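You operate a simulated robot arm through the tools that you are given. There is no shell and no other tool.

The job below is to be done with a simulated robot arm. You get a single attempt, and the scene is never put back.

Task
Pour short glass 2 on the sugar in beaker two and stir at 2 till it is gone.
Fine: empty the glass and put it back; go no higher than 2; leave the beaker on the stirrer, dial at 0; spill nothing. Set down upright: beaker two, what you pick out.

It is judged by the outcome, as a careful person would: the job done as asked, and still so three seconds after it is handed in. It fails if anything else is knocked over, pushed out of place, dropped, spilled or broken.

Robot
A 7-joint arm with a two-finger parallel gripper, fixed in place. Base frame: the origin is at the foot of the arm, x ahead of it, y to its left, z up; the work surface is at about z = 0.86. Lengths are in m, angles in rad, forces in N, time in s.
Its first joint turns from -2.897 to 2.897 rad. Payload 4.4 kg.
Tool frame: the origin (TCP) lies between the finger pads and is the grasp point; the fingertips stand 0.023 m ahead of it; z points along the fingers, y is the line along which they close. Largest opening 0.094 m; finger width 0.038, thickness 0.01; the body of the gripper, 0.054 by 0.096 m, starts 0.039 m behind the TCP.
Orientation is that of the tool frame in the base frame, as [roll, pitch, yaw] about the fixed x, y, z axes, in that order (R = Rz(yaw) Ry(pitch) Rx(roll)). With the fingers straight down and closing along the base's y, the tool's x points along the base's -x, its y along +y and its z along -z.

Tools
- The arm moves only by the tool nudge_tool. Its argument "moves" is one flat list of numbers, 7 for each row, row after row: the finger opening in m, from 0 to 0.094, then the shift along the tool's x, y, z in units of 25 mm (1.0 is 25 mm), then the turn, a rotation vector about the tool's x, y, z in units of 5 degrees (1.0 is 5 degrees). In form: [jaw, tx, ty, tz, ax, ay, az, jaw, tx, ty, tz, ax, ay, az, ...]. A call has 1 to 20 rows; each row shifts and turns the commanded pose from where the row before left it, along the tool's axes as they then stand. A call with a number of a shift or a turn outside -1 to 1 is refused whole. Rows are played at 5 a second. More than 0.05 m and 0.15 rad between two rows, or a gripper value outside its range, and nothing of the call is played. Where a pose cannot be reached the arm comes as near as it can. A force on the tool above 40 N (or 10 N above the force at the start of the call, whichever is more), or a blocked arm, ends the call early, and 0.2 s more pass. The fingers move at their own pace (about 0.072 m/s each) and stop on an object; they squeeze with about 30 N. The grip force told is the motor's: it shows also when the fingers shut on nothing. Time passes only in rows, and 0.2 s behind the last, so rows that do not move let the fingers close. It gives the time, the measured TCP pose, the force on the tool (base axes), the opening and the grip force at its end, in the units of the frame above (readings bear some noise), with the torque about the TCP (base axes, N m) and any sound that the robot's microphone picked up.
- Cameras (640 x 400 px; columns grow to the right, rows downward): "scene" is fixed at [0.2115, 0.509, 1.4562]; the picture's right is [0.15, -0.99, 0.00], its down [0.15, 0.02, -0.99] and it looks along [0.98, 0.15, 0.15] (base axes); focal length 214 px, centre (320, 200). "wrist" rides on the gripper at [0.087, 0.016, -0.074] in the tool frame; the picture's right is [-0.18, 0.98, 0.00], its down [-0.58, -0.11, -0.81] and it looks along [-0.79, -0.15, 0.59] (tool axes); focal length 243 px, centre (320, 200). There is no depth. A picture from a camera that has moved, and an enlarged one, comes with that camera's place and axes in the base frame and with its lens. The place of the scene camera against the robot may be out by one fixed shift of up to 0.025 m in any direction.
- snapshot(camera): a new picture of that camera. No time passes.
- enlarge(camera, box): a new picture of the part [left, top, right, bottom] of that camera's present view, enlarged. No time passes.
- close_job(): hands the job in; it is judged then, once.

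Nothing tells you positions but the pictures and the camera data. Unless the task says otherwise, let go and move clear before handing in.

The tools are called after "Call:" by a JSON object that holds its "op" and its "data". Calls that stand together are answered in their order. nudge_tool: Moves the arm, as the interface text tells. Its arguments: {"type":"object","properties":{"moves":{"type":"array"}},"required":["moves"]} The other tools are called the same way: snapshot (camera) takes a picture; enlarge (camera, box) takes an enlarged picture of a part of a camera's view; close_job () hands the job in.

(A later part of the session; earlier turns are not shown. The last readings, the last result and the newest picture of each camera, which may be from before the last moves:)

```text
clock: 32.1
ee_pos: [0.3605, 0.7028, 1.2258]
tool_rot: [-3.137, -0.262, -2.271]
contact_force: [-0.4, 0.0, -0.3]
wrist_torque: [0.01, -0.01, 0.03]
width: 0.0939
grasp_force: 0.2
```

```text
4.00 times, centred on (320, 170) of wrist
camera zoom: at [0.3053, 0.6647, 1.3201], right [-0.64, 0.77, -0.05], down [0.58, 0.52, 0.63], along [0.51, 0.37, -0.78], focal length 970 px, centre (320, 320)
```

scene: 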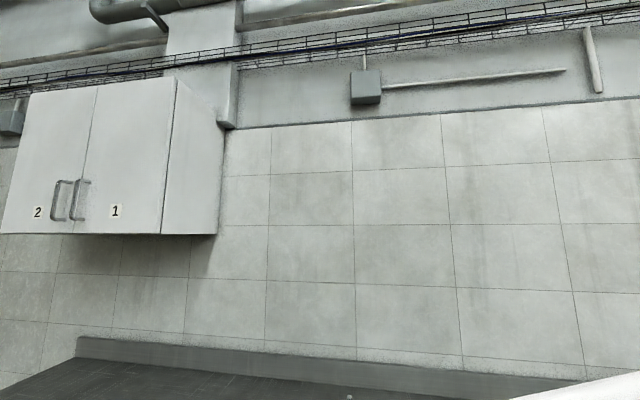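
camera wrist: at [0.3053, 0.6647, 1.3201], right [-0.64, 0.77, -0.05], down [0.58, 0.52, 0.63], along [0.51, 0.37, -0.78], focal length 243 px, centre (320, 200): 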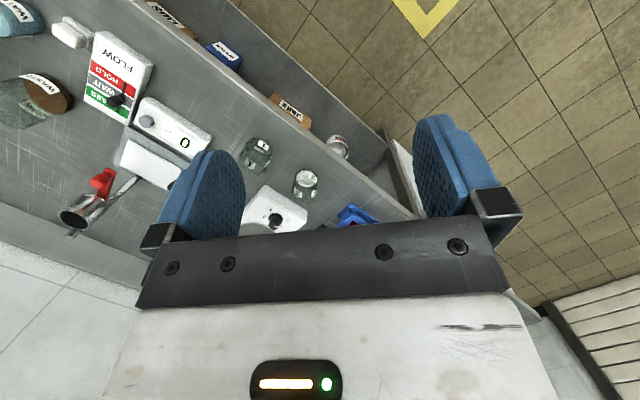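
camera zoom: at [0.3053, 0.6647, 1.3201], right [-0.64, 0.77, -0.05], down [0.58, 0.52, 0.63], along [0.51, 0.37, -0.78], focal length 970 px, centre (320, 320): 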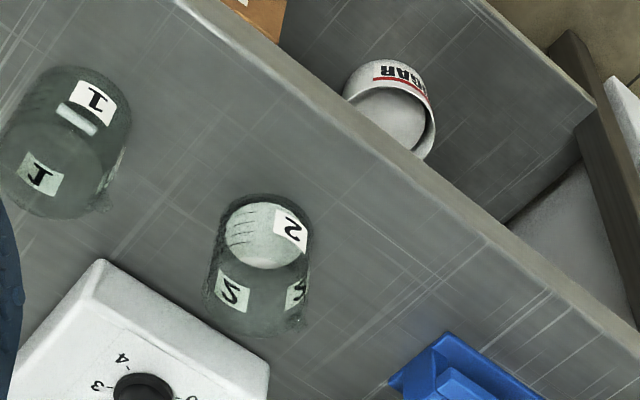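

Confirmed: beaker 1 is empty apart from a stir bar, and beaker 2 holds sugar at the bottom. The short glasses are probably in the drawers on the right, so I'll go and look there from in front.

Call:
{"op": "nudge_tool", "data": {"moves": [0.094, 0, 0, -1, 0, -1, 0, 0.094, 0, 0, -1, 0, -1, 0, 0.094, 0, 0, -1, 0, -1, 0, 0.094, 0, 0, 0, 0, 0, 1, 0.094, 0, 0, 0, 0, 0, 1, 0.094, 0, 0, 0, 0, 0, 1, 0.094, 0, 0, 0, 0, 0, 1, 0.094, 0, 0, 0, 0, 0, 1, 0.094, 0, 0, 0, 0, 0, 1, 0.094, 0, 0, 0, 0, 0, 1, 0.094, 0, 0, 0, 0, 0, 1, 0.094, 0, 0, 0, 0, 0, 1, 0.094, 0, 0, 0, 0, 0, 1, 0.094, 0, 0, 0, 0, 0, 1, 0.094, 0, 0, 0, 0, 0, 1, 0.094, 0, 0, 0, 0, 0, 1, 0.094, 0, 0, 0, 0, 0, 1, 0.094, 0, 0, 0, 0, 0, 1, 0.094, 0, 0, 0, 0, 0, 1]}}

Call:
{"op": "nudge_tool", "data": {"moves": [0.094, -0.45, -0.95, 0, 0, 0, 0, 0.094, -0.45, -0.95, 0, 0, 0, 0, 0.094, -0.45, -0.95, 0, 0, 0, 0, 0.094, -0.45, -0.95, 0, 0, 0, 0, 0.094, -0.45, -0.95, 0, 0, 0, 0, 0.094, -0.45, -0.95, 0, 0, 0, 0, 0.094, -0.45, -0.95, 0, 0, 0, 0, 0.094, -0.45, -0.95, 0, 0, 0, 0, 0.094, -0.45, -0.95, 0, 0, 0, 0, 0.094, -0.45, -0.95, 0, 0, 0, 0, 0.094, -0.45, -0.95, 0, 0, 0, 0, 0.094, -0.45, -0.95, 0, 0, 0, 0, 0.094, -0.45, -0.95, 0, 0, 0, 0, 0.094, -0.45, -0.95, 0, 0, 0, 0, 0.094, -0.45, -0.95, 0, 0, 0, 0, 0.094, -0.45, -0.95, 0, 0, 0, 0]}}

Call:
{"op": "nudge_tool", "data": {"moves": [0.094, -0.45, -0.95, 0, 0, 0, 0, 0.094, -0.45, -0.95, 0, 0, 0, 0, 0.094, -0.45, -0.95, 0, 0, 0, 0, 0.094, -0.45, -0.95, 0, 0, 0, 0, 0.094, -0.45, -0.95, 0, 0, 0, 0, 0.094, -0.45, -0.95, 0, 0, 0, 0, 0.094, -0.45, -0.95, 0, 0, 0, 0, 0.094, -0.45, -0.95, 0, 0, 0, 0, 0.094, -0.45, -0.95, 0, 0, 0, 0, 0.094, -0.45, -0.95, 0, 0, 0, 0, 0.094, -0.45, -0.95, 0, 0, 0, 0, 0.094, -0.45, -0.95, 0, 0, 0, 0, 0.094, -0.45, -0.95, 0, 0, 0, 0, 0.094, -0.45, -0.95, 0, 0, 0, 0, 0.094, -0.45, -0.95, 0, 0, 0, 0, 0.094, -0.45, -0.95, 0, 0, 0, 0]}}

Call:
{"op": "snapshot", "data": {"camera": "wrist"}}

Call:
{"op": "enlarge", "data": {"camera": "wrist", "box": [0, 0, 320, 200]}}

Call:
{"op": "enlarge", "data": {"camera": "wrist", "box": [240, 0, 480, 200]}}

```text
clock: 36.1
ee_pos: [0.3686, 0.7124, 1.3]
tool_rot: [-3.14, 0.002, 2.612]
contact_force: [0.1, -0.1, 0.6]
wrist_torque: [-0.01, 0.0, 0.01]
width: 0.094
grasp_force: 0.0
```

```text
clock: 39.5
ee_pos: [0.3317, 0.2918, 1.2991]
tool_rot: [-3.14, 0.003, 2.616]
contact_force: [0.4, 0.5, -0.7]
wrist_torque: [0.0, 0.01, 0.01]
width: 0.0943
grasp_force: 0.1
```

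```text
clock: 42.9
ee_pos: [0.2951, -0.1272, 1.3011]
tool_rot: [3.139, 0.002, 2.616]
contact_force: [-0.3, -0.2, -0.4]
wrist_torque: [0.01, 0.0, 0.0]
width: 0.094
grasp_force: 0.0
```

```text
taken
camera wrist: at [0.2278, -0.0675, 1.3747], right [0.65, 0.76, 0.0], down [0.45, -0.39, 0.81], along [0.61, -0.53, -0.59], focal length 243 px, centre (320, 200)
```

wrist: 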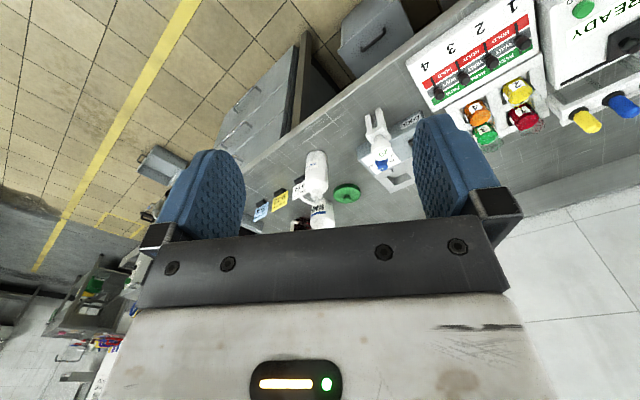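

```text
2.00 times, centred on (160, 100) of wrist
camera zoom: at [0.2278, -0.0675, 1.3747], right [0.65, 0.76, 0.0], down [0.45, -0.39, 0.81], along [0.61, -0.53, -0.59], focal length 485 px, centre (640, 400)
```

zoom: 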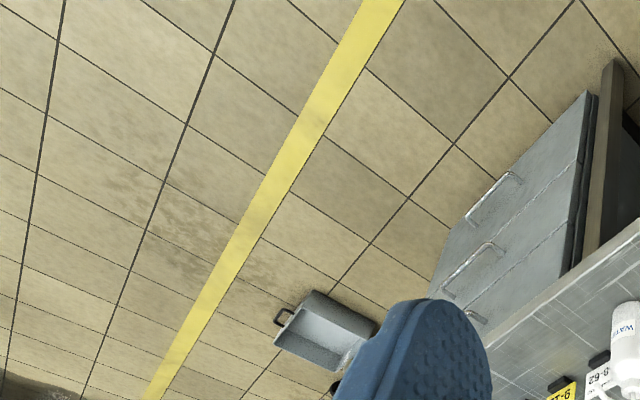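

```text
2.00 times, centred on (360, 100) of wrist
camera zoom: at [0.2278, -0.0675, 1.3747], right [0.65, 0.76, 0.0], down [0.45, -0.39, 0.81], along [0.61, -0.53, -0.59], focal length 485 px, centre (240, 400)
```

zoom: 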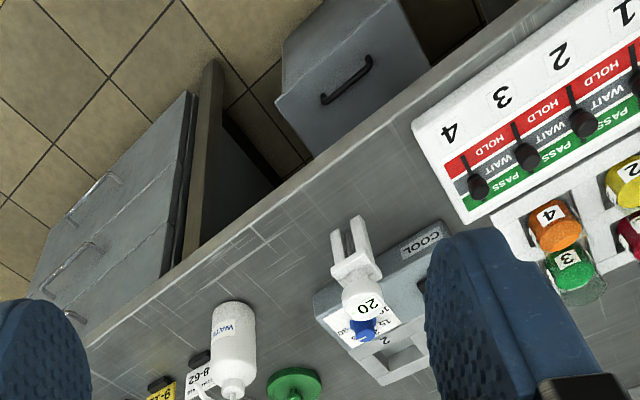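

The stacked drawers and a black-handled box are closed. Before opening anything I'll scan the area to the right of and behind the robot.

Call:
{"op": "nudge_tool", "data": {"moves": [0.094, -0.12, -0.98, 0, 0, 0, 0.88, 0.094, -0.12, -0.98, 0, 0, 0, 0.88, 0.094, -0.12, -0.98, 0, 0, 0, 0.88, 0.094, -0.12, -0.98, 0, 0, 0, 0.88, 0.094, -0.12, -0.98, 0, 0, 0, 0.88, 0.094, -0.12, -0.98, 0, 0, 0, 0.88, 0.094, -0.12, -0.98, 0, 0, 0, 0.88, 0.094, -0.12, -0.98, 0, 0, 0, 0.88, 0.094, -0.12, -0.98, 0, 0, 0, 0.88, 0.094, -0.12, -0.98, 0, 0, 0, 0.88, 0.094, -0.12, -0.98, 0, 0, 0, 0.88, 0.094, -0.12, -0.98, 0, 0, 0, 0.88, 0.094, -0.12, -0.98, 0, 0, 0, 0.88, 0.094, -0.12, -0.98, 0, 0, 0, 0.88, 0.094, -0.12, -0.98, 0, 0, 0, 0.88, 0.094, -0.12, -0.98, 0, 0, 0, 0.88]}}

Call:
{"op": "snapshot", "data": {"camera": "wrist"}}

Call:
{"op": "enlarge", "data": {"camera": "wrist", "box": [400, 100, 640, 300]}}

Call:
{"op": "enlarge", "data": {"camera": "wrist", "box": [160, 0, 480, 200]}}

```text
clock: 44.2
ee_pos: [0.2629, -0.1805, 1.3085]
tool_rot: [3.139, 0.023, 2.425]
contact_force: [0.1, -0.1, 0.5]
wrist_torque: [-0.03, -0.01, 0.01]
width: 0.0939
grasp_force: 0.1
stopped in row 6: the arm was blocked; the commanded pose is now the measured one
```

```text
taken
camera wrist: at [0.2067, -0.1093, 1.3809], right [0.79, 0.62, 0.01], down [0.35, -0.45, 0.82], along [0.51, -0.64, -0.57], focal length 243 px, centre (320, 200)
```

wrist: 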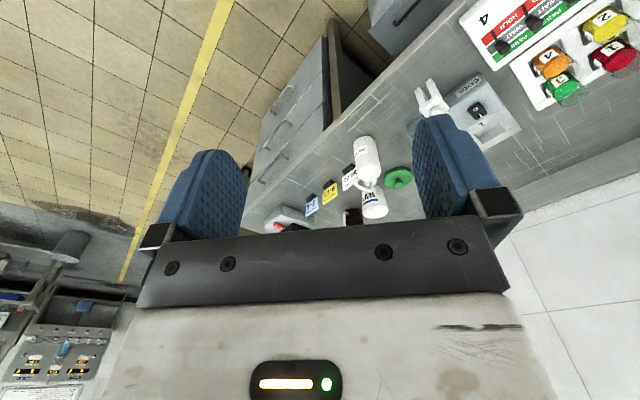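

```text
2.00 times, centred on (520, 200) of wrist
camera zoom: at [0.2067, -0.1093, 1.3809], right [0.79, 0.62, 0.01], down [0.35, -0.45, 0.82], along [0.51, -0.64, -0.57], focal length 485 px, centre (-80, 200)
```

zoom: 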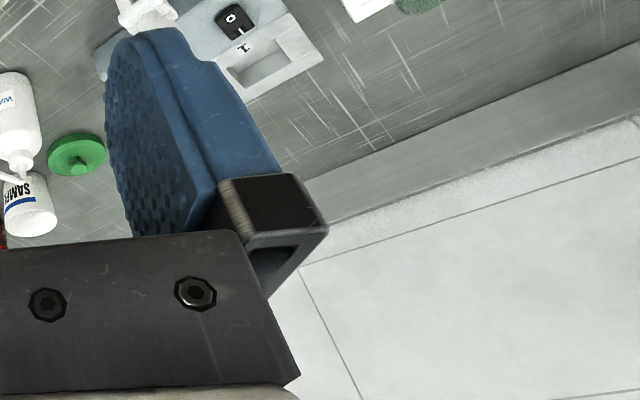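

```text
2.00 times, centred on (320, 100) of wrist
camera zoom: at [0.2067, -0.1093, 1.3809], right [0.79, 0.62, 0.01], down [0.35, -0.45, 0.82], along [0.51, -0.64, -0.57], focal length 485 px, centre (320, 400)
```

zoom: 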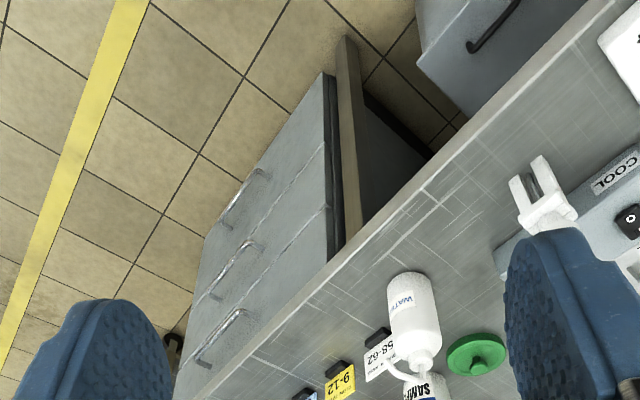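

Only closed drawers on this side. Several things remain far to the left, so I'll go back and look at that end from up high.

Call:
{"op": "nudge_tool", "data": {"moves": [0.094, 0.207, 0.926, 0, 0, 0, -1, 0.094, 0.207, 0.926, 0, 0, 0, -1, 0.094, 0.207, 0.926, 0, 0, 0, -1, 0.094, 0.207, 0.926, 0, 0, 0, -1, 0.094, -0.123, 0.941, 0, 0, 0, -1, 0.094, -0.123, 0.941, 0, 0, 0, -1, 0.094, -0.123, 0.941, 0, 0, 0, -1, 0.094, -0.123, 0.941, 0, 0, 0, -1, 0.094, -0.436, 0.842, 0, 0, 0, -1, 0.094, -0.436, 0.842, 0, 0, 0, -1, 0.094, -0.436, 0.842, 0, 0, 0, -1, 0.094, -0.436, 0.842, 0, 0, 0, -1, 0.094, -0.698, 0.642, 0, 0, 0, -1, 0.094, -0.698, 0.642, 0, 0, 0, -1, 0.094, -0.698, 0.642, 0, 0, 0, -1, 0.094, -0.698, 0.642, 0, 0, 0, -1, 0.094, -0.877, 0.364, 0, 0, 0, -1, 0.094, -0.877, 0.364, 0, 0, 0, -1, 0.094, -0.877, 0.364, 0, 0, 0, -1, 0.094, -0.877, 0.364, 0, 0, 0, -1]}}

Call:
{"op": "nudge_tool", "data": {"moves": [0.094, 0, 0, 0, 0, 0, -1, 0.094, 0, 0, 0, 0, 0, -1, 0.094, 0, 0, 0, 0, 0, -1, 0.094, -0.96, 0.276, 0, 0, 0, 0, 0.094, -0.96, 0.276, 0, 0, 0, 0, 0.094, -0.96, 0.276, 0, 0, 0, 0, 0.094, -0.96, 0.276, 0, 0, 0, 0, 0.094, -0.96, 0.276, 0, 0, 0, 0, 0.094, -0.96, 0.276, 0, 0, 0, 0, 0.094, -0.96, 0.276, 0, 0, 0, 0, 0.094, -0.96, 0.276, 0, 0, 0, 0, 0.094, -0.96, 0.276, 0, 0, 0, 0, 0.094, -0.96, 0.276, 0, 0, 0, 0, 0.094, -0.96, 0.276, 0, 0, 0, 0, 0.094, -0.96, 0.276, 0, 0, 0, 0, 0.094, -0.96, 0.276, 0, 0, 0, 0, 0.094, -0.96, 0.276, 0, 0, 0, 0]}}

Call:
{"op": "snapshot", "data": {"camera": "wrist"}}

Call:
{"op": "snapshot", "data": {"camera": "scene"}}

Call:
{"op": "enlarge", "data": {"camera": "wrist", "box": [200, 0, 440, 200]}}

```text
clock: 48.4
ee_pos: [0.4344, 0.2559, 1.3057]
tool_rot: [-3.115, -0.001, -2.123]
contact_force: [-0.3, -0.2, -0.7]
wrist_torque: [0.0, 0.01, -0.01]
width: 0.0938
grasp_force: 0.0
```

```text
clock: 52.0
ee_pos: [0.4392, 0.6077, 1.3034]
tool_rot: [-3.118, -0.007, -1.862]
contact_force: [-0.1, -0.2, 0.4]
wrist_torque: [-0.03, -0.02, -0.02]
width: 0.0942
grasp_force: 0.0
```

```text
taken
camera wrist: at [0.3968, 0.531, 1.3766], right [-0.89, 0.46, -0.03], down [0.25, 0.54, 0.8], along [0.38, 0.71, -0.59], focal length 243 px, centre (320, 200)
```

wrist: 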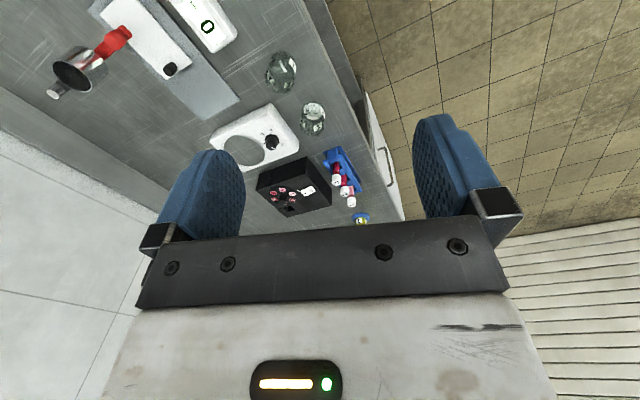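

```text
taken
```

scene: 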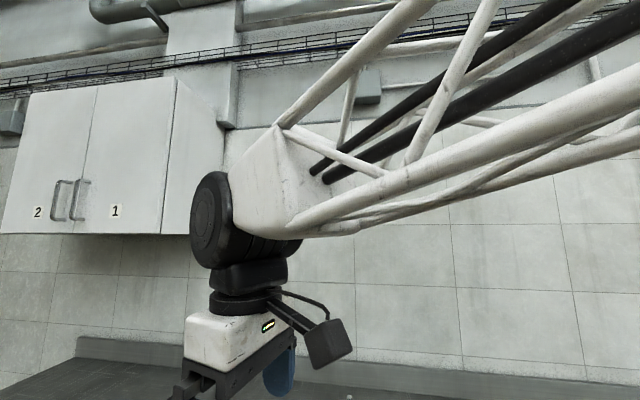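

```text
2.00 times, centred on (320, 100) of wrist
camera zoom: at [0.3968, 0.531, 1.3766], right [-0.89, 0.46, -0.03], down [0.25, 0.54, 0.8], along [0.38, 0.71, -0.59], focal length 485 px, centre (320, 400)
```

zoom: 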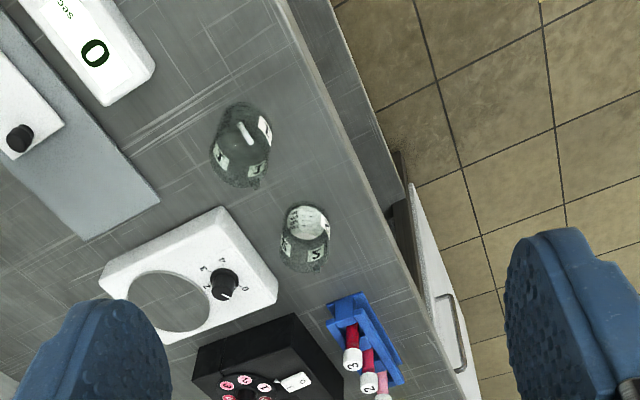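

I still can't see any glasses. I'll check the robot's left and rear surroundings before deciding about the drawers.

Call:
{"op": "nudge_tool", "data": {"moves": [0.094, 0.334, 0.943, 0, 0, 0, -0.5, 0.094, 0.334, 0.943, 0, 0, 0, -0.5, 0.094, 0.334, 0.943, 0, 0, 0, -0.5, 0.094, 0.334, 0.943, 0, 0, 0, -0.5, 0.094, 0.334, 0.943, 0, 0, 0, -0.5, 0.094, 0.334, 0.943, 0, 0, 0, -0.5, 0.094, 0.334, 0.943, 0, 0, 0, -0.5, 0.094, 0.026, 0.99, 0, 0, 0, -0.5, 0.094, 0.026, 0.99, 0, 0, 0, -0.5, 0.094, 0.026, 0.99, 0, 0, 0, -0.5, 0.094, 0.026, 0.99, 0, 0, 0, -0.5, 0.094, 0.026, 0.99, 0, 0, 0, -0.5, 0.094, 0.026, 0.99, 0, 0, 0, -0.5, 0.094, 0.026, 0.99, 0, 0, 0, -0.5, 0.094, -0.24, 0.96, 0, 0, 0, -0.5, 0.094, -0.24, 0.96, 0, 0, 0, -0.5, 0.094, -0.24, 0.96, 0, 0, 0, -0.5, 0.094, -0.24, 0.96, 0, 0, 0, -0.5, 0.094, -0.24, 0.96, 0, 0, 0, -0.5, 0.094, -0.24, 0.96, 0, 0, 0, -0.5]}}

Call:
{"op": "snapshot", "data": {"camera": "wrist"}}

Call:
{"op": "snapshot", "data": {"camera": "scene"}}

```text
clock: 56.2
ee_pos: [0.0445, 0.5368, 1.2873]
tool_rot: [-3.139, -0.035, -1.168]
contact_force: [0.6, -0.2, 0.5]
wrist_torque: [-0.02, 0.01, 0.0]
width: 0.0939
grasp_force: 0.1
stopped in row 20: the arm was blocked; the commanded pose is now the measured one
```

```text
taken
camera wrist: at [0.0615, 0.4543, 1.3643], right [-0.98, -0.22, -0.01], down [-0.14, 0.6, 0.79], along [-0.17, 0.77, -0.62], focal length 243 px, centre (320, 200)
```

wrist: 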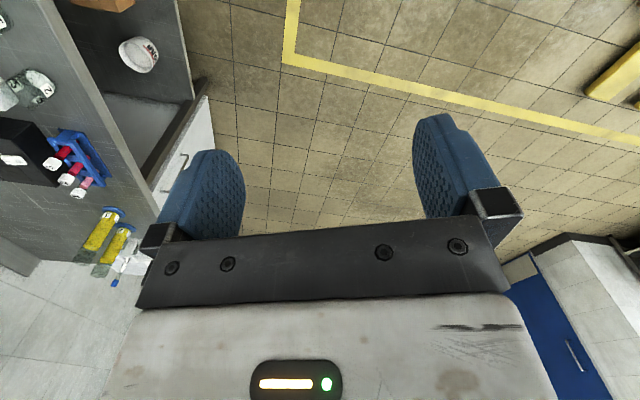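

```text
taken
```

scene: 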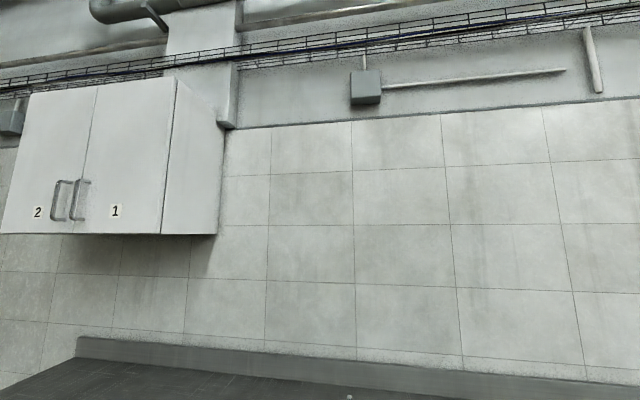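

Two yellow-filled cylinders with blue bases stand on the far-left bench. I'll zoom in on them.

Call:
{"op": "enlarge", "data": {"camera": "wrist", "box": [30, 170, 190, 300]}}

Call:
{"op": "enlarge", "data": {"camera": "wrist", "box": [0, 50, 160, 180]}}

```text
3.08 times, centred on (110, 235) of wrist
camera zoom: at [0.0615, 0.4543, 1.3643], right [-0.98, -0.22, -0.01], down [-0.14, 0.6, 0.79], along [-0.17, 0.77, -0.62], focal length 746 px, centre (966, 92)
```

zoom: 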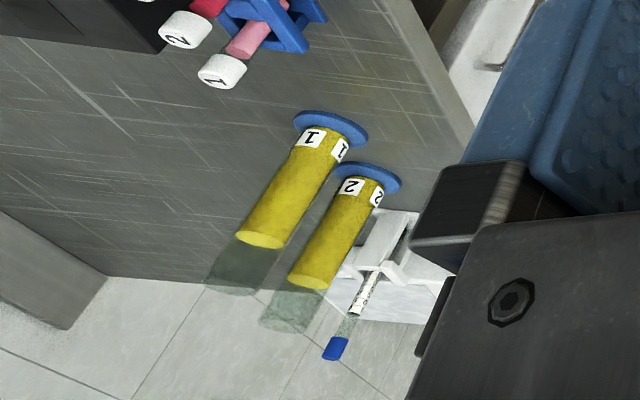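

```text
3.08 times, centred on (80, 115) of wrist
camera zoom: at [0.0615, 0.4543, 1.3643], right [-0.98, -0.22, -0.01], down [-0.14, 0.6, 0.79], along [-0.17, 0.77, -0.62], focal length 746 px, centre (1058, 462)
```

zoom: 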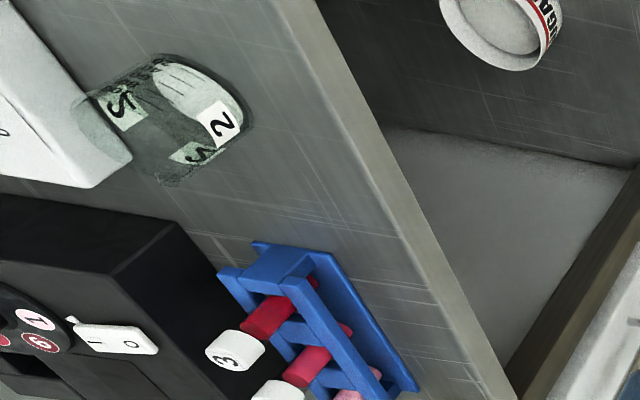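

Those are measuring cylinders 1 and 2, out of reach and not short glasses. I'll go back to the right end of the bench for a closer look there.

Call:
{"op": "nudge_tool", "data": {"moves": [0.094, 0.39, -0.92, 0, 0, 0, 1, 0.094, 0.39, -0.92, 0, 0, 0, 1, 0.094, 0.39, -0.92, 0, 0, 0, 1, 0.094, 0.39, -0.92, 0, 0, 0, 1, 0.094, 0.052, -0.99, 0, 0, 0, 1, 0.094, 0.052, -0.99, 0, 0, 0, 1, 0.094, 0.052, -0.99, 0, 0, 0, 1, 0.094, 0.052, -0.99, 0, 0, 0, 1, 0.094, -0.292, -0.956, 0, 0, 0, 1, 0.094, -0.292, -0.956, 0, 0, 0, 1, 0.094, -0.292, -0.956, 0, 0, 0, 1, 0.094, -0.292, -0.956, 0, 0, 0, 1, 0.094, -0.602, -0.799, 0, 0, 0, 1, 0.094, -0.602, -0.799, 0, 0, 0, 1, 0.094, -0.602, -0.799, 0, 0, 0, 1, 0.094, -0.602, -0.799, 0, 0, 0, 1]}}

Call:
{"op": "nudge_tool", "data": {"moves": [0.094, 0.39, -0.92, 0, 0, 0, 1, 0.094, 0.39, -0.92, 0, 0, 0, 1, 0.094, 0.39, -0.92, 0, 0, 0, 1, 0.094, 0.39, -0.92, 0, 0, 0, 1, 0.094, 0.052, -0.99, 0, 0, 0, 1, 0.094, 0.052, -0.99, 0, 0, 0, 1, 0.094, 0.052, -0.99, 0, 0, 0, 1, 0.094, 0.052, -0.99, 0, 0, 0, 1, 0.094, -0.292, -0.956, 0, 0, 0, 1, 0.094, -0.292, -0.956, 0, 0, 0, 1, 0.094, -0.292, -0.956, 0, 0, 0, 1, 0.094, -0.292, -0.956, 0, 0, 0, 1, 0.094, -0.602, -0.799, 0, 0, 0, 1, 0.094, -0.602, -0.799, 0, 0, 0, 1, 0.094, -0.602, -0.799, 0, 0, 0, 1, 0.094, -0.602, -0.799, 0, 0, 0, 1, 0.094, -0.731, -0.682, 0, 0, 0, 0, 0.094, -0.731, -0.682, 0, 0, 0, 0, 0.094, -0.731, -0.682, 0, 0, 0, 0, 0.094, -0.731, -0.682, 0, 0, 0, 0]}}

Call:
{"op": "snapshot", "data": {"camera": "wrist"}}

Call:
{"op": "enlarge", "data": {"camera": "wrist", "box": [220, 50, 440, 240]}}

Call:
{"op": "enlarge", "data": {"camera": "wrist", "box": [0, 50, 220, 240]}}

```text
clock: 59.6
ee_pos: [0.4337, 0.4906, 1.2949]
tool_rot: [-3.108, -0.003, -2.554]
contact_force: [-0.6, -0.3, -0.9]
wrist_torque: [0.0, -0.01, -0.04]
width: 0.094
grasp_force: 0.0
```

```text
clock: 63.8
ee_pos: [0.4558, -0.0071, 1.3093]
tool_rot: [-3.134, 0.031, 2.335]
contact_force: [0.1, -0.1, -0.7]
wrist_torque: [-0.01, 0.0, -0.01]
width: 0.0943
grasp_force: 0.1
```

```text
taken
camera wrist: at [0.4066, 0.0701, 1.3804], right [0.84, 0.55, 0.0], down [0.31, -0.47, 0.83], along [0.45, -0.69, -0.56], focal length 243 px, centre (320, 200)
```

wrist: 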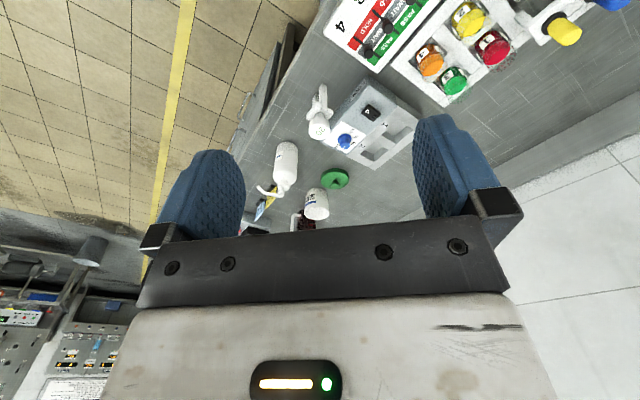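

```text
2.11 times, centred on (330, 145) of wrist
camera zoom: at [0.4066, 0.0701, 1.3804], right [0.84, 0.55, 0.0], down [0.31, -0.47, 0.83], along [0.45, -0.69, -0.56], focal length 511 px, centre (299, 316)
```

zoom: 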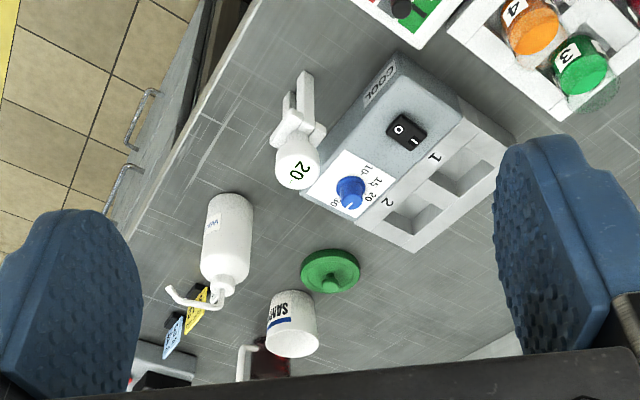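

```text
2.11 times, centred on (110, 145) of wrist
camera zoom: at [0.4066, 0.0701, 1.3804], right [0.84, 0.55, 0.0], down [0.31, -0.47, 0.83], along [0.45, -0.69, -0.56], focal length 511 px, centre (762, 316)
```

zoom: 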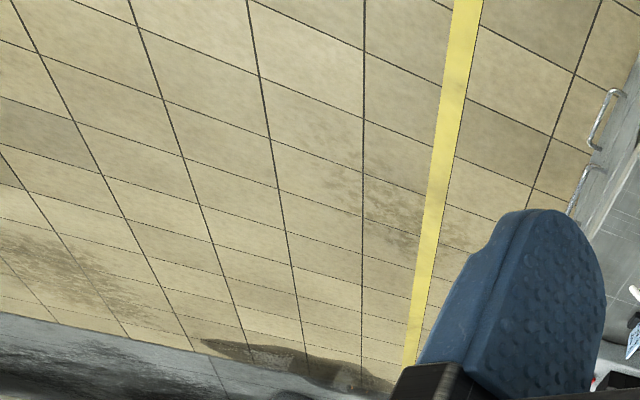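

The bench holds nothing else like a glass. That leaves the drawer unit at about (0.5, -0.78), so I'll get a frontal look at its fronts and labels.

Call:
{"op": "nudge_tool", "data": {"moves": [0.094, -0.358, -0.934, 0.35, 0, 0, 0, 0.094, -0.358, -0.934, 0.35, 0, 0, 0, 0.094, -0.358, -0.934, 0.35, 0, 0, 0, 0.094, -0.358, -0.934, 0.35, 0, 0, 0, 0.094, -0.358, -0.934, 0.35, 0, 0, 0, 0.094, -0.358, -0.934, 0.35, 0, 0, 0, 0.094, -0.358, -0.934, 0.35, 0, 0, 0, 0.094, -0.358, -0.934, 0.35, 0, 0, 0, 0.094, -0.358, -0.934, 0.35, 0, 0, 0, 0.094, -0.358, -0.934, 0.35, 0, 0, 0, 0.094, -0.358, -0.934, 0.35, 0, 0, 0, 0.094, -0.358, -0.934, 0.35, 0, 0, 0, 0.094, -0.358, -0.934, 0.35, 0, 0, 0, 0.094, -0.358, -0.934, 0.35, 0, 0, 0, 0.094, -0.358, -0.934, 0.35, 0, 0, 0, 0.094, -0.358, -0.934, 0.35, 0, 0, 0]}}

Call:
{"op": "snapshot", "data": {"camera": "wrist"}}

Call:
{"op": "enlarge", "data": {"camera": "wrist", "box": [200, 0, 440, 200]}}

```text
clock: 66.6
ee_pos: [0.3599, -0.2331, 1.2294]
tool_rot: [-3.136, 0.08, 2.511]
contact_force: [-0.2, -0.2, 0.6]
wrist_torque: [0.0, 0.01, -0.01]
width: 0.0943
grasp_force: 0.0
stopped in row 13: the arm was blocked; the commanded pose is now the measured one
```

```text
taken
camera wrist: at [0.295, -0.1626, 1.2954], right [0.73, 0.68, 0.01], down [0.35, -0.39, 0.85], along [0.59, -0.62, -0.52], focal length 243 px, centre (320, 200)
```

wrist: 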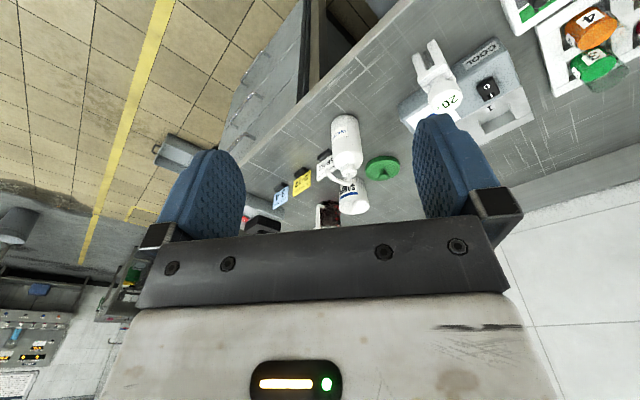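

```text
2.00 times, centred on (320, 100) of wrist
camera zoom: at [0.295, -0.1626, 1.2954], right [0.73, 0.68, 0.01], down [0.35, -0.39, 0.85], along [0.59, -0.62, -0.52], focal length 485 px, centre (320, 400)
```

zoom: 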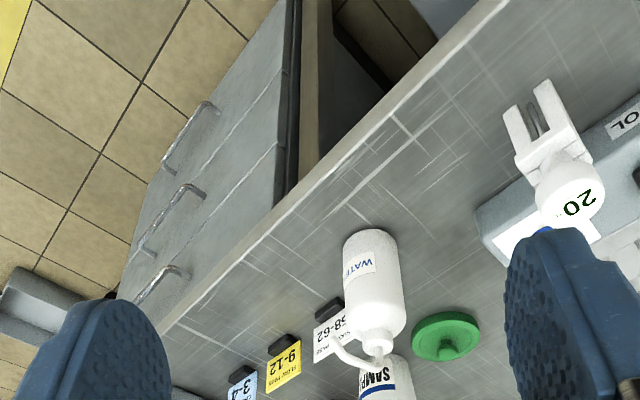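

The arm's first joint seems to stop at a heading of about -33°, so the drawers are out of reach. Other things may be on the robot's left or behind it, so I'll swing that way.

Call:
{"op": "nudge_tool", "data": {"moves": [0.094, 0, 0, 0, 0, 0.92, 0, 0.094, 0.05, 1, 0, 0, 0, -0.666, 0.094, 0.05, 1, 0, 0, 0, -0.666, 0.094, 0.05, 1, 0, 0, 0, -0.666, 0.094, 0.05, 1, 0, 0, 0, -0.666, 0.094, 0.05, 1, 0, 0, 0, -0.666, 0.094, 0.05, 1, 0, 0, 0, -0.666, 0.094, 0.05, 1, 0, 0, 0, -0.666, 0.094, 0.05, 1, 0, 0, 0, -0.666, 0.094, 0.05, 1, 0, 0, 0, -0.666, 0.094, 0.05, 1, 0, 0, 0, -0.666, 0.094, 0.05, 1, 0, 0, 0, -0.666, 0.094, 0.05, 1, 0, 0, 0, -0.666, 0.094, 0.05, 1, 0, 0, 0, -0.666, 0.094, 0.05, 1, 0, 0, 0, -0.666, 0.094, 0.05, 1, 0, 0, 0, -0.666, 0.094, 0.05, 1, 0, 0, 0, -0.666, 0.094, 0.05, 1, 0, 0, 0, -0.666, 0.094, 0.05, 1, 0, 0, 0, -0.666, 0.094, 0.05, 1, 0, 0, 0, -0.666]}}

Call:
{"op": "nudge_tool", "data": {"moves": [0.094, 0.05, 1, -0.2, 0, 0, -0.666, 0.094, 0.05, 1, -0.2, 0, 0, -0.666, 0.094, 0.05, 1, -0.2, 0, 0, -0.666, 0.094, 0.05, 1, -0.2, 0, 0, -0.666, 0.094, 0.05, 1, -0.2, 0, 0, -0.666, 0.094, 0.05, 1, 0, 0, 0, -0.666, 0.094, 0.05, 1, 0, 0, 0, -0.666, 0.094, 0.05, 1, 0, 0, 0, -0.666, 0.094, 0.05, 1, 0, 0, 0, -0.666, 0.094, 0.05, 1, 0, 0, 0, -0.666, 0.094, 0.05, 1, 0, 0, 0, -0.666, 0.094, 0.05, 1, 0, 0, 0, -0.666, 0.094, 0.05, 1, 0, 0, 0, -0.666, 0.094, 0.05, 1, 0, 0, 0, -0.666, 0.094, 0.05, 1, 0, 0, 0, -0.666, 0.094, 0.05, 1, 0, 0, 0, -0.666, 0.094, 0.05, 1, 0, 0, 0, -0.666, 0.094, 0.05, 1, 0, 0, 0, -0.666, 0.094, 0.05, 1, 0, 0, 0, -0.666, 0.094, 0.05, 1, 0, 0, 0, -0.666]}}

Call:
{"op": "snapshot", "data": {"camera": "wrist"}}

```text
clock: 70.8
ee_pos: [0.3886, 0.2178, 1.2247]
tool_rot: [-3.137, -0.005, -2.673]
contact_force: [-0.2, 0.6, -0.4]
wrist_torque: [-0.02, -0.01, 0.02]
width: 0.0937
grasp_force: 0.1
```

```text
clock: 74.2
ee_pos: [0.1506, 0.4097, 1.2805]
tool_rot: [3.124, 0.053, -1.941]
contact_force: [-0.7, -0.7, -0.4]
wrist_torque: [0.02, -0.02, 0.0]
width: 0.0942
grasp_force: 0.1
stopped in row 17: the arm was blocked; the commanded pose is now the measured one
```

```text
taken
camera wrist: at [0.1034, 0.3326, 1.3497], right [-0.85, 0.53, 0.03], down [0.31, 0.46, 0.83], along [0.43, 0.72, -0.55], focal length 243 px, centre (320, 200)
```

wrist: 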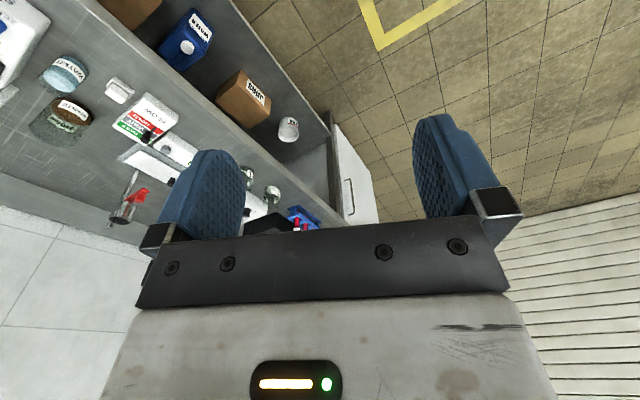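

On reflection, the four "jars" in the rack by the SUGAR panel look like open short glasses numbered 1 to 4, each with coloured liquid below a clear rim. I'll go back and inspect the rack closely.

Call:
{"op": "nudge_tool", "data": {"moves": [0.094, 0.087, -0.99, 0, 0, 0, 1, 0.094, 0.087, -0.99, 0, 0, 0, 1, 0.094, 0.087, -0.99, 0, 0, 0, 1, 0.094, 0.087, -0.99, 0, 0, 0, 1, 0.094, -0.259, -0.966, 0, 0, 0, 1, 0.094, -0.259, -0.966, 0, 0, 0, 1, 0.094, -0.259, -0.966, 0, 0, 0, 1, 0.094, -0.259, -0.966, 0, 0, 0, 1, 0.094, -0.574, -0.819, 0, 0, 0, 1, 0.094, -0.574, -0.819, 0, 0, 0, 1, 0.094, -0.574, -0.819, 0, 0, 0, 1, 0.094, -0.574, -0.819, 0, 0, 0, 1, 0.094, -0.766, -0.643, 0, 0, 0, 1, 0.094, -0.766, -0.643, 0, 0, 0, 0.75, 0.094, -0.766, -0.643, 0, 0, 0, 0]}}

Call:
{"op": "snapshot", "data": {"camera": "wrist"}}

```text
clock: 77.4
ee_pos: [0.4583, 0.2115, 1.2654]
tool_rot: [3.1, 0.001, -3.126]
contact_force: [-0.2, 0.8, 0.0]
wrist_torque: [-0.02, 0.0, -0.03]
width: 0.094
grasp_force: 0.1
```

```text
taken
camera wrist: at [0.3704, 0.2239, 1.3398], right [0.17, 0.99, 0.04], down [0.58, -0.13, 0.8], along [0.8, -0.11, -0.6], focal length 243 px, centre (320, 200)
```

wrist: 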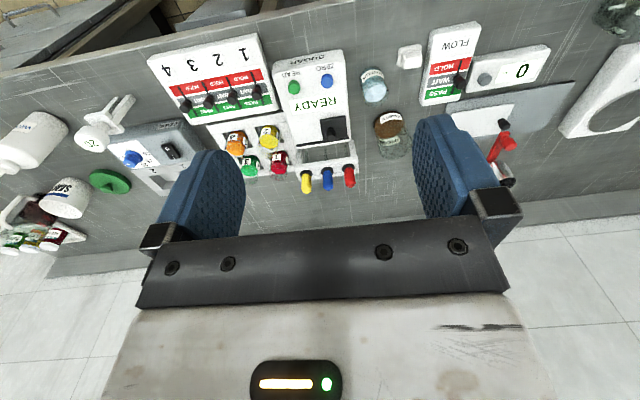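

Call:
{"op": "enlarge", "data": {"camera": "wrist", "box": [195, 100, 315, 190]}}

Call:
{"op": "enlarge", "data": {"camera": "wrist", "box": [265, 40, 425, 200]}}

Call:
{"op": "enlarge", "data": {"camera": "wrist", "box": [0, 100, 200, 260]}}

```text
4.44 times, centred on (255, 145) of wrist
camera zoom: at [0.3704, 0.2239, 1.3398], right [0.17, 0.99, 0.04], down [0.58, -0.13, 0.8], along [0.8, -0.11, -0.6], focal length 1078 px, centre (609, 444)
```

zoom: 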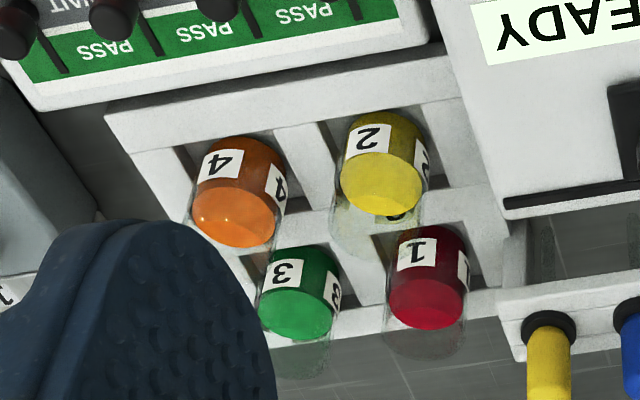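

```text
2.50 times, centred on (345, 120) of wrist
camera zoom: at [0.3704, 0.2239, 1.3398], right [0.17, 0.99, 0.04], down [0.58, -0.13, 0.8], along [0.8, -0.11, -0.6], focal length 606 px, centre (258, 400)
```

zoom: 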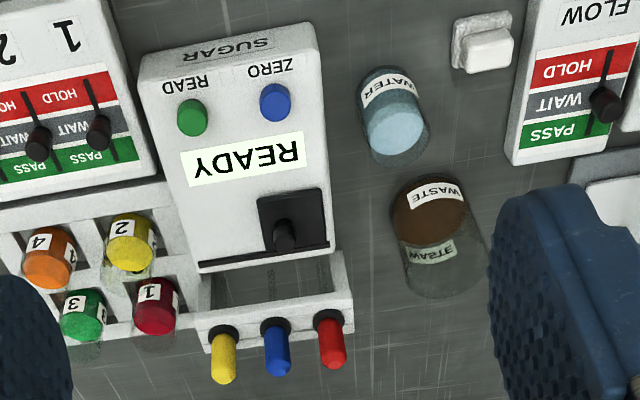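

```text
2.50 times, centred on (100, 180) of wrist
camera zoom: at [0.3704, 0.2239, 1.3398], right [0.17, 0.99, 0.04], down [0.58, -0.13, 0.8], along [0.8, -0.11, -0.6], focal length 606 px, centre (870, 250)
```

zoom: 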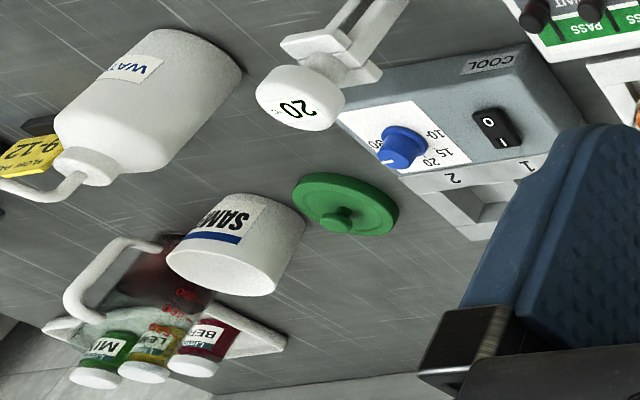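

That settles it: the rack holds four open short glasses with liquid, and glass 2 is the yellow one at about (0.70, 0.07). Now I'll look closely into beakers 1 and 2, including for a stir bar in 2.

Call:
{"op": "nudge_tool", "data": {"moves": [0.094, -0.174, 0.98, 0, 0, 0, -0.6, 0.094, -0.174, 0.98, 0, 0, 0, -0.6, 0.094, -0.174, 0.98, 0, 0, 0, -0.6, 0.094, -0.174, 0.98, 0, 0, 0, -0.6, 0.094, -0.174, 0.98, 0, 0, 0, -0.6, 0.094, -0.174, 0.98, 0, 0, 0, -0.6, 0.094, -0.469, 0.883, 0, 0, 0, -0.6, 0.094, -0.469, 0.883, 0, 0, 0, -0.6, 0.094, -0.469, 0.883, 0, 0, 0, -0.6, 0.094, -0.469, 0.883, 0, 0, 0, -0.6, 0.094, -0.469, 0.883, 0, 0, 0, -0.6, 0.094, -0.469, 0.883, 0, 0, 0, -0.6, 0.094, -0.719, 0.695, 0, 0, 0, -0.6, 0.094, -0.719, 0.695, 0, 0, 0, -0.6, 0.094, -0.719, 0.695, 0, 0, 0, -0.6, 0.094, -0.719, 0.695, 0, 0, 0, -0.6, 0.094, -0.719, 0.695, 0, 0, 0, -0.6, 0.094, -0.719, 0.695, 0, 0, 0, -0.6]}}

Call:
{"op": "nudge_tool", "data": {"moves": [0.094, -0.5, 0, 0.5, 0, 1, 0, 0.094, -0.5, 0, 0.5, 0, 1, 0, 0.094, -0.5, 0, 0.5, 0, 1, 0, 0.094, 0, 0, 0, 0, 1, 0, 0.094, 0, 0, 0, 0, 1, 0, 0.094, 0, 0, 0, 0, 1, 0, 0.094, 0, 0, 0, 0, 1, 0]}}

Call:
{"op": "snapshot", "data": {"camera": "wrist"}}

Call:
{"op": "enlarge", "data": {"camera": "wrist", "box": [180, 20, 420, 220]}}

```text
clock: 81.2
ee_pos: [0.4703, 0.6603, 1.2811]
tool_rot: [3.119, 0.031, -2.181]
contact_force: [0.3, -0.2, -0.3]
wrist_torque: [-0.01, 0.05, 0.02]
width: 0.0938
grasp_force: 0.0
```

```text
clock: 82.8
ee_pos: [0.4883, 0.6886, 1.2434]
tool_rot: [3.115, -0.579, -2.166]
contact_force: [-0.1, 0.2, 0.3]
wrist_torque: [0.06, -0.03, 0.0]
width: 0.0937
grasp_force: 0.1
```

```text
taken
camera wrist: at [0.458, 0.6714, 1.3539], right [-0.72, 0.69, -0.08], down [0.63, 0.69, 0.36], along [0.3, 0.21, -0.93], focal length 243 px, centre (320, 200)
```

wrist: 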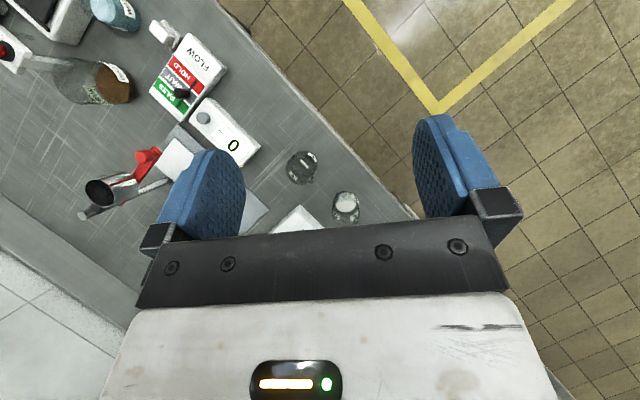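

```text
2.00 times, centred on (300, 120) of wrist
camera zoom: at [0.458, 0.6714, 1.3539], right [-0.72, 0.69, -0.08], down [0.63, 0.69, 0.36], along [0.3, 0.21, -0.93], focal length 485 px, centre (360, 360)
```

zoom: 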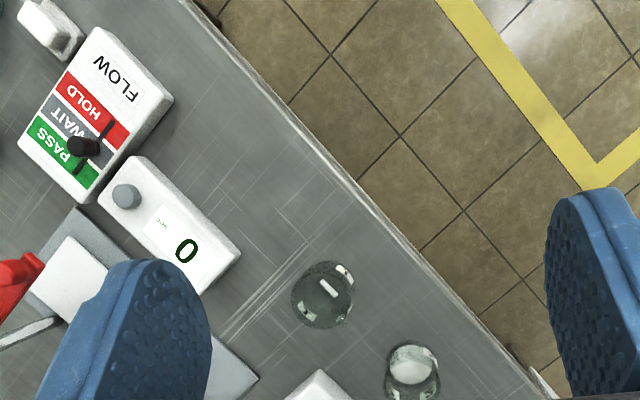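

Call:
{"op": "enlarge", "data": {"camera": "wrist", "box": [280, 140, 380, 230]}}

Call:
{"op": "enlarge", "data": {"camera": "wrist", "box": [325, 185, 365, 225]}}

```text
4.44 times, centred on (330, 185) of wrist
camera zoom: at [0.458, 0.6714, 1.3539], right [-0.72, 0.69, -0.08], down [0.63, 0.69, 0.36], along [0.3, 0.21, -0.93], focal length 1078 px, centre (276, 267)
```

zoom: 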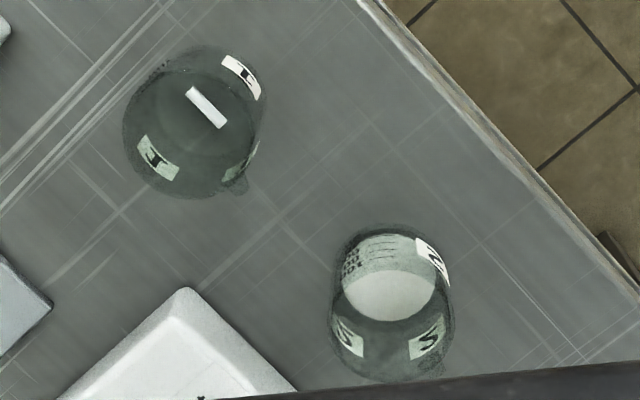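

```text
10.00 times, centred on (345, 205) of wrist
camera zoom: at [0.458, 0.6714, 1.3539], right [-0.72, 0.69, -0.08], down [0.63, 0.69, 0.36], along [0.3, 0.21, -0.93], focal length 2426 px, centre (70, 150)
```

zoom: 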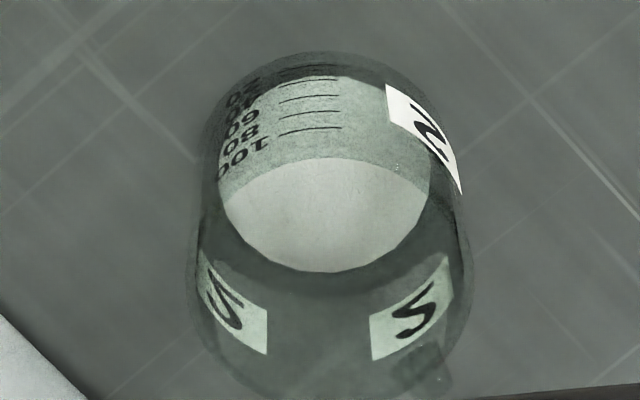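

Beaker 2 is well filled with sugar and no stir bar shows, though one could be buried. For a clean pour I want the tool horizontal with the camera on top, so I'll test the wrist flip somewhere clear.

Call:
{"op": "nudge_tool", "data": {"moves": [0.094, 0, 0, -0.5, 0, -1, 0, 0.094, 0, 0, -0.5, 0, -1, 0, 0.094, 0, 0, -0.5, 0, -1, 0, 0.094, 0.5, 0, 0, 0, -1, 0, 0.094, 0.5, 0, 0, 0, -1, 0, 0.094, 0.5, 0, 0, 0, -1, 0, 0.094, 0.5, 0, 0, -0.3, -0.64, 0]}}

Call:
{"op": "nudge_tool", "data": {"moves": [0.094, 0, 0, 0, 0, 0, 1, 0.094, 0, 0, 0, 0, 0, 1, 0.094, 0, 0, 0, 0, 0, 1, 0.094, 0, 0, 0, 0, 0, 1, 0.094, 0, 0, 0, 0, 0, 1, 0.094, 0, 0, 0, 0, 0, 1, 0.094, 0, 0, 0, 0, 0, 1, 0.094, 0, 0, 0, 0, 0, 1, 0.094, 0, 0, 0, 0, 0, 1, 0.094, 0, 0, 0, 0, 0, 1, 0.094, 0, 0, 0, 0, 0, 1, 0.094, 0, 0, 0, 0, 0, 1, 0.094, 0, 0, 0, 0, 0, 1, 0.094, 0, 0, 0, 0, 0, 1, 0.094, 0, 0, 0, 0, 0, 1, 0.094, 0, 0, 0, 0, 0, 1, 0.094, 0, 0, 0, 0, 0, 1, 0.094, 0, 0, 0, 0, 0, 1, 0.094, 0, 0, 0, 0, 0, 1, 0.094, 0, 0, 0, 0, 0, 1]}}

Call:
{"op": "nudge_tool", "data": {"moves": [0.094, 0, 0, 0, 0, 0, 1, 0.094, 0, 0, 0, 0, 0, 1, 0.094, 0, 0, 0, 0, 0, 1, 0.094, 0, 0, 0, 0, 0, 1, 0.094, 0, 0, 0, 0, 0, 1, 0.094, 0, 0, 0, 0, 0, 1, 0.094, 0, 0, 0, 0, 0, 1, 0.094, 0, 0, 0, 0, 0, 1, 0.094, 0, 0, 0, 0, 0, 1, 0.094, 0, 0, 0, 0, 0, 1, 0.094, 0, 0, 0, 0, 0, 1, 0.094, 0, 0, 0, 0, 0, 1, 0.094, 0, 0, 0, 0, 0, 1, 0.094, 0, 0, 0, 0, 0, 1, 0.094, 0, 0, 0, 0, 0, 1, 0.094, 0, 0, 0, 0, 0, 1]}}

```text
clock: 84.4
ee_pos: [0.4727, 0.6623, 1.2826]
tool_rot: [3.096, -0.002, -2.181]
contact_force: [-0.8, -0.1, -0.5]
wrist_torque: [0.02, 0.02, -0.02]
width: 0.0937
grasp_force: 0.0
```

```text
clock: 88.6
ee_pos: [0.4712, 0.6621, 1.2848]
tool_rot: [-3.134, -0.046, 2.355]
contact_force: [-0.3, -0.3, -0.7]
wrist_torque: [0.02, -0.02, 0.01]
width: 0.0938
grasp_force: 0.1
```

```text
clock: 92.0
ee_pos: [0.4754, 0.6601, 1.2859]
tool_rot: [-3.091, -0.009, 1.076]
contact_force: [0.9, 0.5, 0.6]
wrist_torque: [0.0, -0.01, -0.01]
width: 0.0942
grasp_force: 0.2
out of reach, approached as far as the arm can: row 15, 16
```

The wrist flips fine. Now I'll level the tool to horizontal, camera up, in clear space.

Call:
{"op": "nudge_tool", "data": {"moves": [0.094, 0, 0, 0, 0, 1, -0.5, 0.094, 0, 0, 0, 0, 1, 0, 0.094, 0, 0, 0, 0, 1, 0, 0.094, 0, 0, 0, 0, 1, 0, 0.094, 0, 0, 0, 0, 1, 0, 0.094, 0, 0, 0, 0, 1, 0, 0.094, 0, 0, 0, 0, 1, 0, 0.094, 0, 0, 0, 0, 1, 0, 0.094, 0, 0, 0, 0, 1, 0, 0.094, 0, 0, 0, 0, 1, 0, 0.094, 0, 0, 0, 0, 1, 0, 0.094, 0, 0, 0, 0, 1, 0, 0.094, 0, 0, 0, 0, 1, 0, 0.094, 0, 0, 0, 0, 1, 0, 0.094, 0, 0, 0, 0, 1, 0]}}

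Call:
{"op": "snapshot", "data": {"camera": "wrist"}}

Call:
{"op": "snapshot", "data": {"camera": "scene"}}

```text
clock: 95.2
ee_pos: [0.4763, 0.6598, 1.2894]
tool_rot: [-2.951, -1.32, 0.934]
contact_force: [-0.4, 0.1, 2.0]
wrist_torque: [-0.07, 0.03, 0.0]
width: 0.0942
grasp_force: 0.0
```

```text
taken
camera wrist: at [0.4722, 0.6048, 1.3894], right [0.86, -0.46, -0.23], down [-0.52, -0.78, -0.36], along [-0.01, 0.43, -0.91], focal length 243 px, centre (320, 200)
```

wrist: 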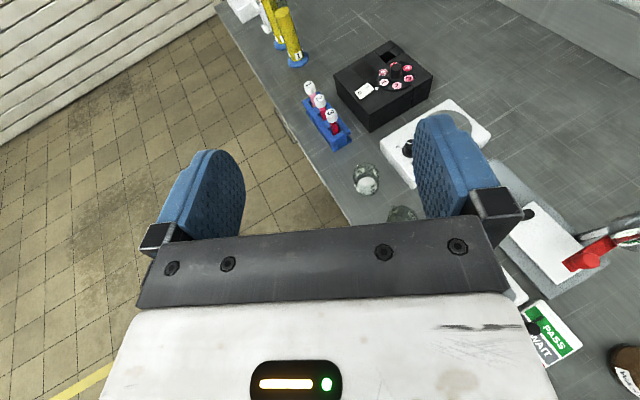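

```text
taken
```

scene: 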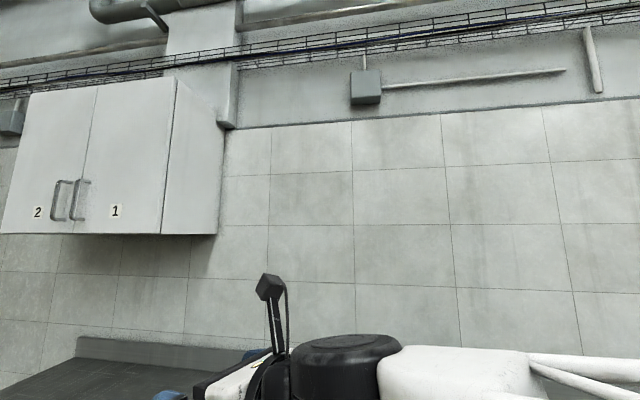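

Horizontal works, with the camera on its mast above. Now I'll swing over to face the glass rack at z of about 1.28 and look.

Call:
{"op": "nudge_tool", "data": {"moves": [0.094, 0, 0, 0, 0, 0, -0.56, 0.094, -0.203, 0.545, -0.813, -0.892, 0, 0.224, 0.094, -0.203, 0.545, -0.813, -0.892, 0, 0.224, 0.094, -0.203, 0.545, -0.813, -0.892, 0, 0.224, 0.094, -0.203, 0.545, -0.813, -0.892, 0, 0.224, 0.094, -0.149, 0.788, -0.597, -0.892, 0, 0.224, 0.094, -0.149, 0.788, -0.597, -0.892, 0, 0.224, 0.094, -0.149, 0.788, -0.597, -0.892, 0, 0.224, 0.094, -0.149, 0.788, -0.597, -0.892, 0, 0.224, 0.094, -0.083, 0.94, -0.332, -0.892, 0, 0.224, 0.094, -0.083, 0.94, -0.332, -0.892, 0, 0.224, 0.094, -0.083, 0.94, -0.332, -0.892, 0, 0.224, 0.094, -0.083, 0.94, -0.332, -0.892, 0, 0.224]}}

Call:
{"op": "nudge_tool", "data": {"moves": [0.094, -0.042, 0.985, -0.168, 0, 0, 0, 0.094, -0.042, 0.985, -0.168, 0, 0, 0, 0.094, -0.042, 0.985, -0.168, 0, 0, 0, 0.094, -0.042, 0.985, -0.168, 0, 0, 0, 0.094, -0.042, 0.985, -0.168, 0, 0, 0, 0.094, -0.042, 0.985, -0.168, 0, 0, 0, 0.094, -0.042, 0.985, -0.168, 0, 0, 0, 0.094, -0.042, 0.985, -0.168, 0, 0, 0, 0.094, -0.042, 0.985, -0.168, 0, 0, 0, 0.094, -0.042, 0.985, -0.168, 0, 0, 0]}}

Call:
{"op": "snapshot", "data": {"camera": "wrist"}}

```text
clock: 98.0
ee_pos: [0.4822, 0.3601, 1.2873]
tool_rot: [3.129, -1.321, 0.18]
contact_force: [0.5, -0.2, 0.2]
wrist_torque: [0.0, 0.01, 0.01]
width: 0.094
grasp_force: 0.2
```

```text
clock: 100.2
ee_pos: [0.4815, 0.1084, 1.2871]
tool_rot: [3.125, -1.322, 0.181]
contact_force: [0.7, 0.4, -0.5]
wrist_torque: [0.0, 0.03, -0.04]
width: 0.0939
grasp_force: 0.0
```

```text
taken
camera wrist: at [0.4331, 0.087, 1.3896], right [0.12, -0.98, -0.17], down [-0.93, -0.05, -0.36], along [0.35, 0.21, -0.91], focal length 243 px, centre (320, 200)
```

wrist: 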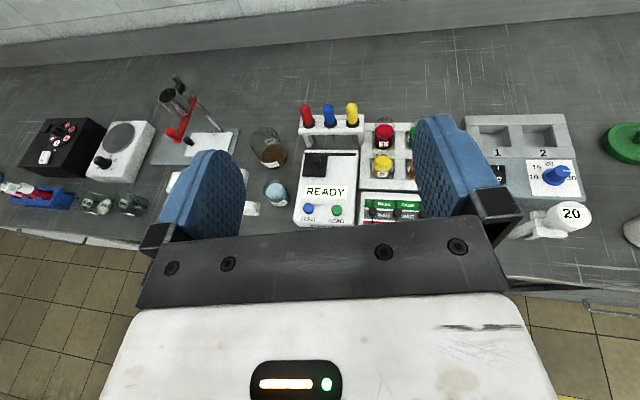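

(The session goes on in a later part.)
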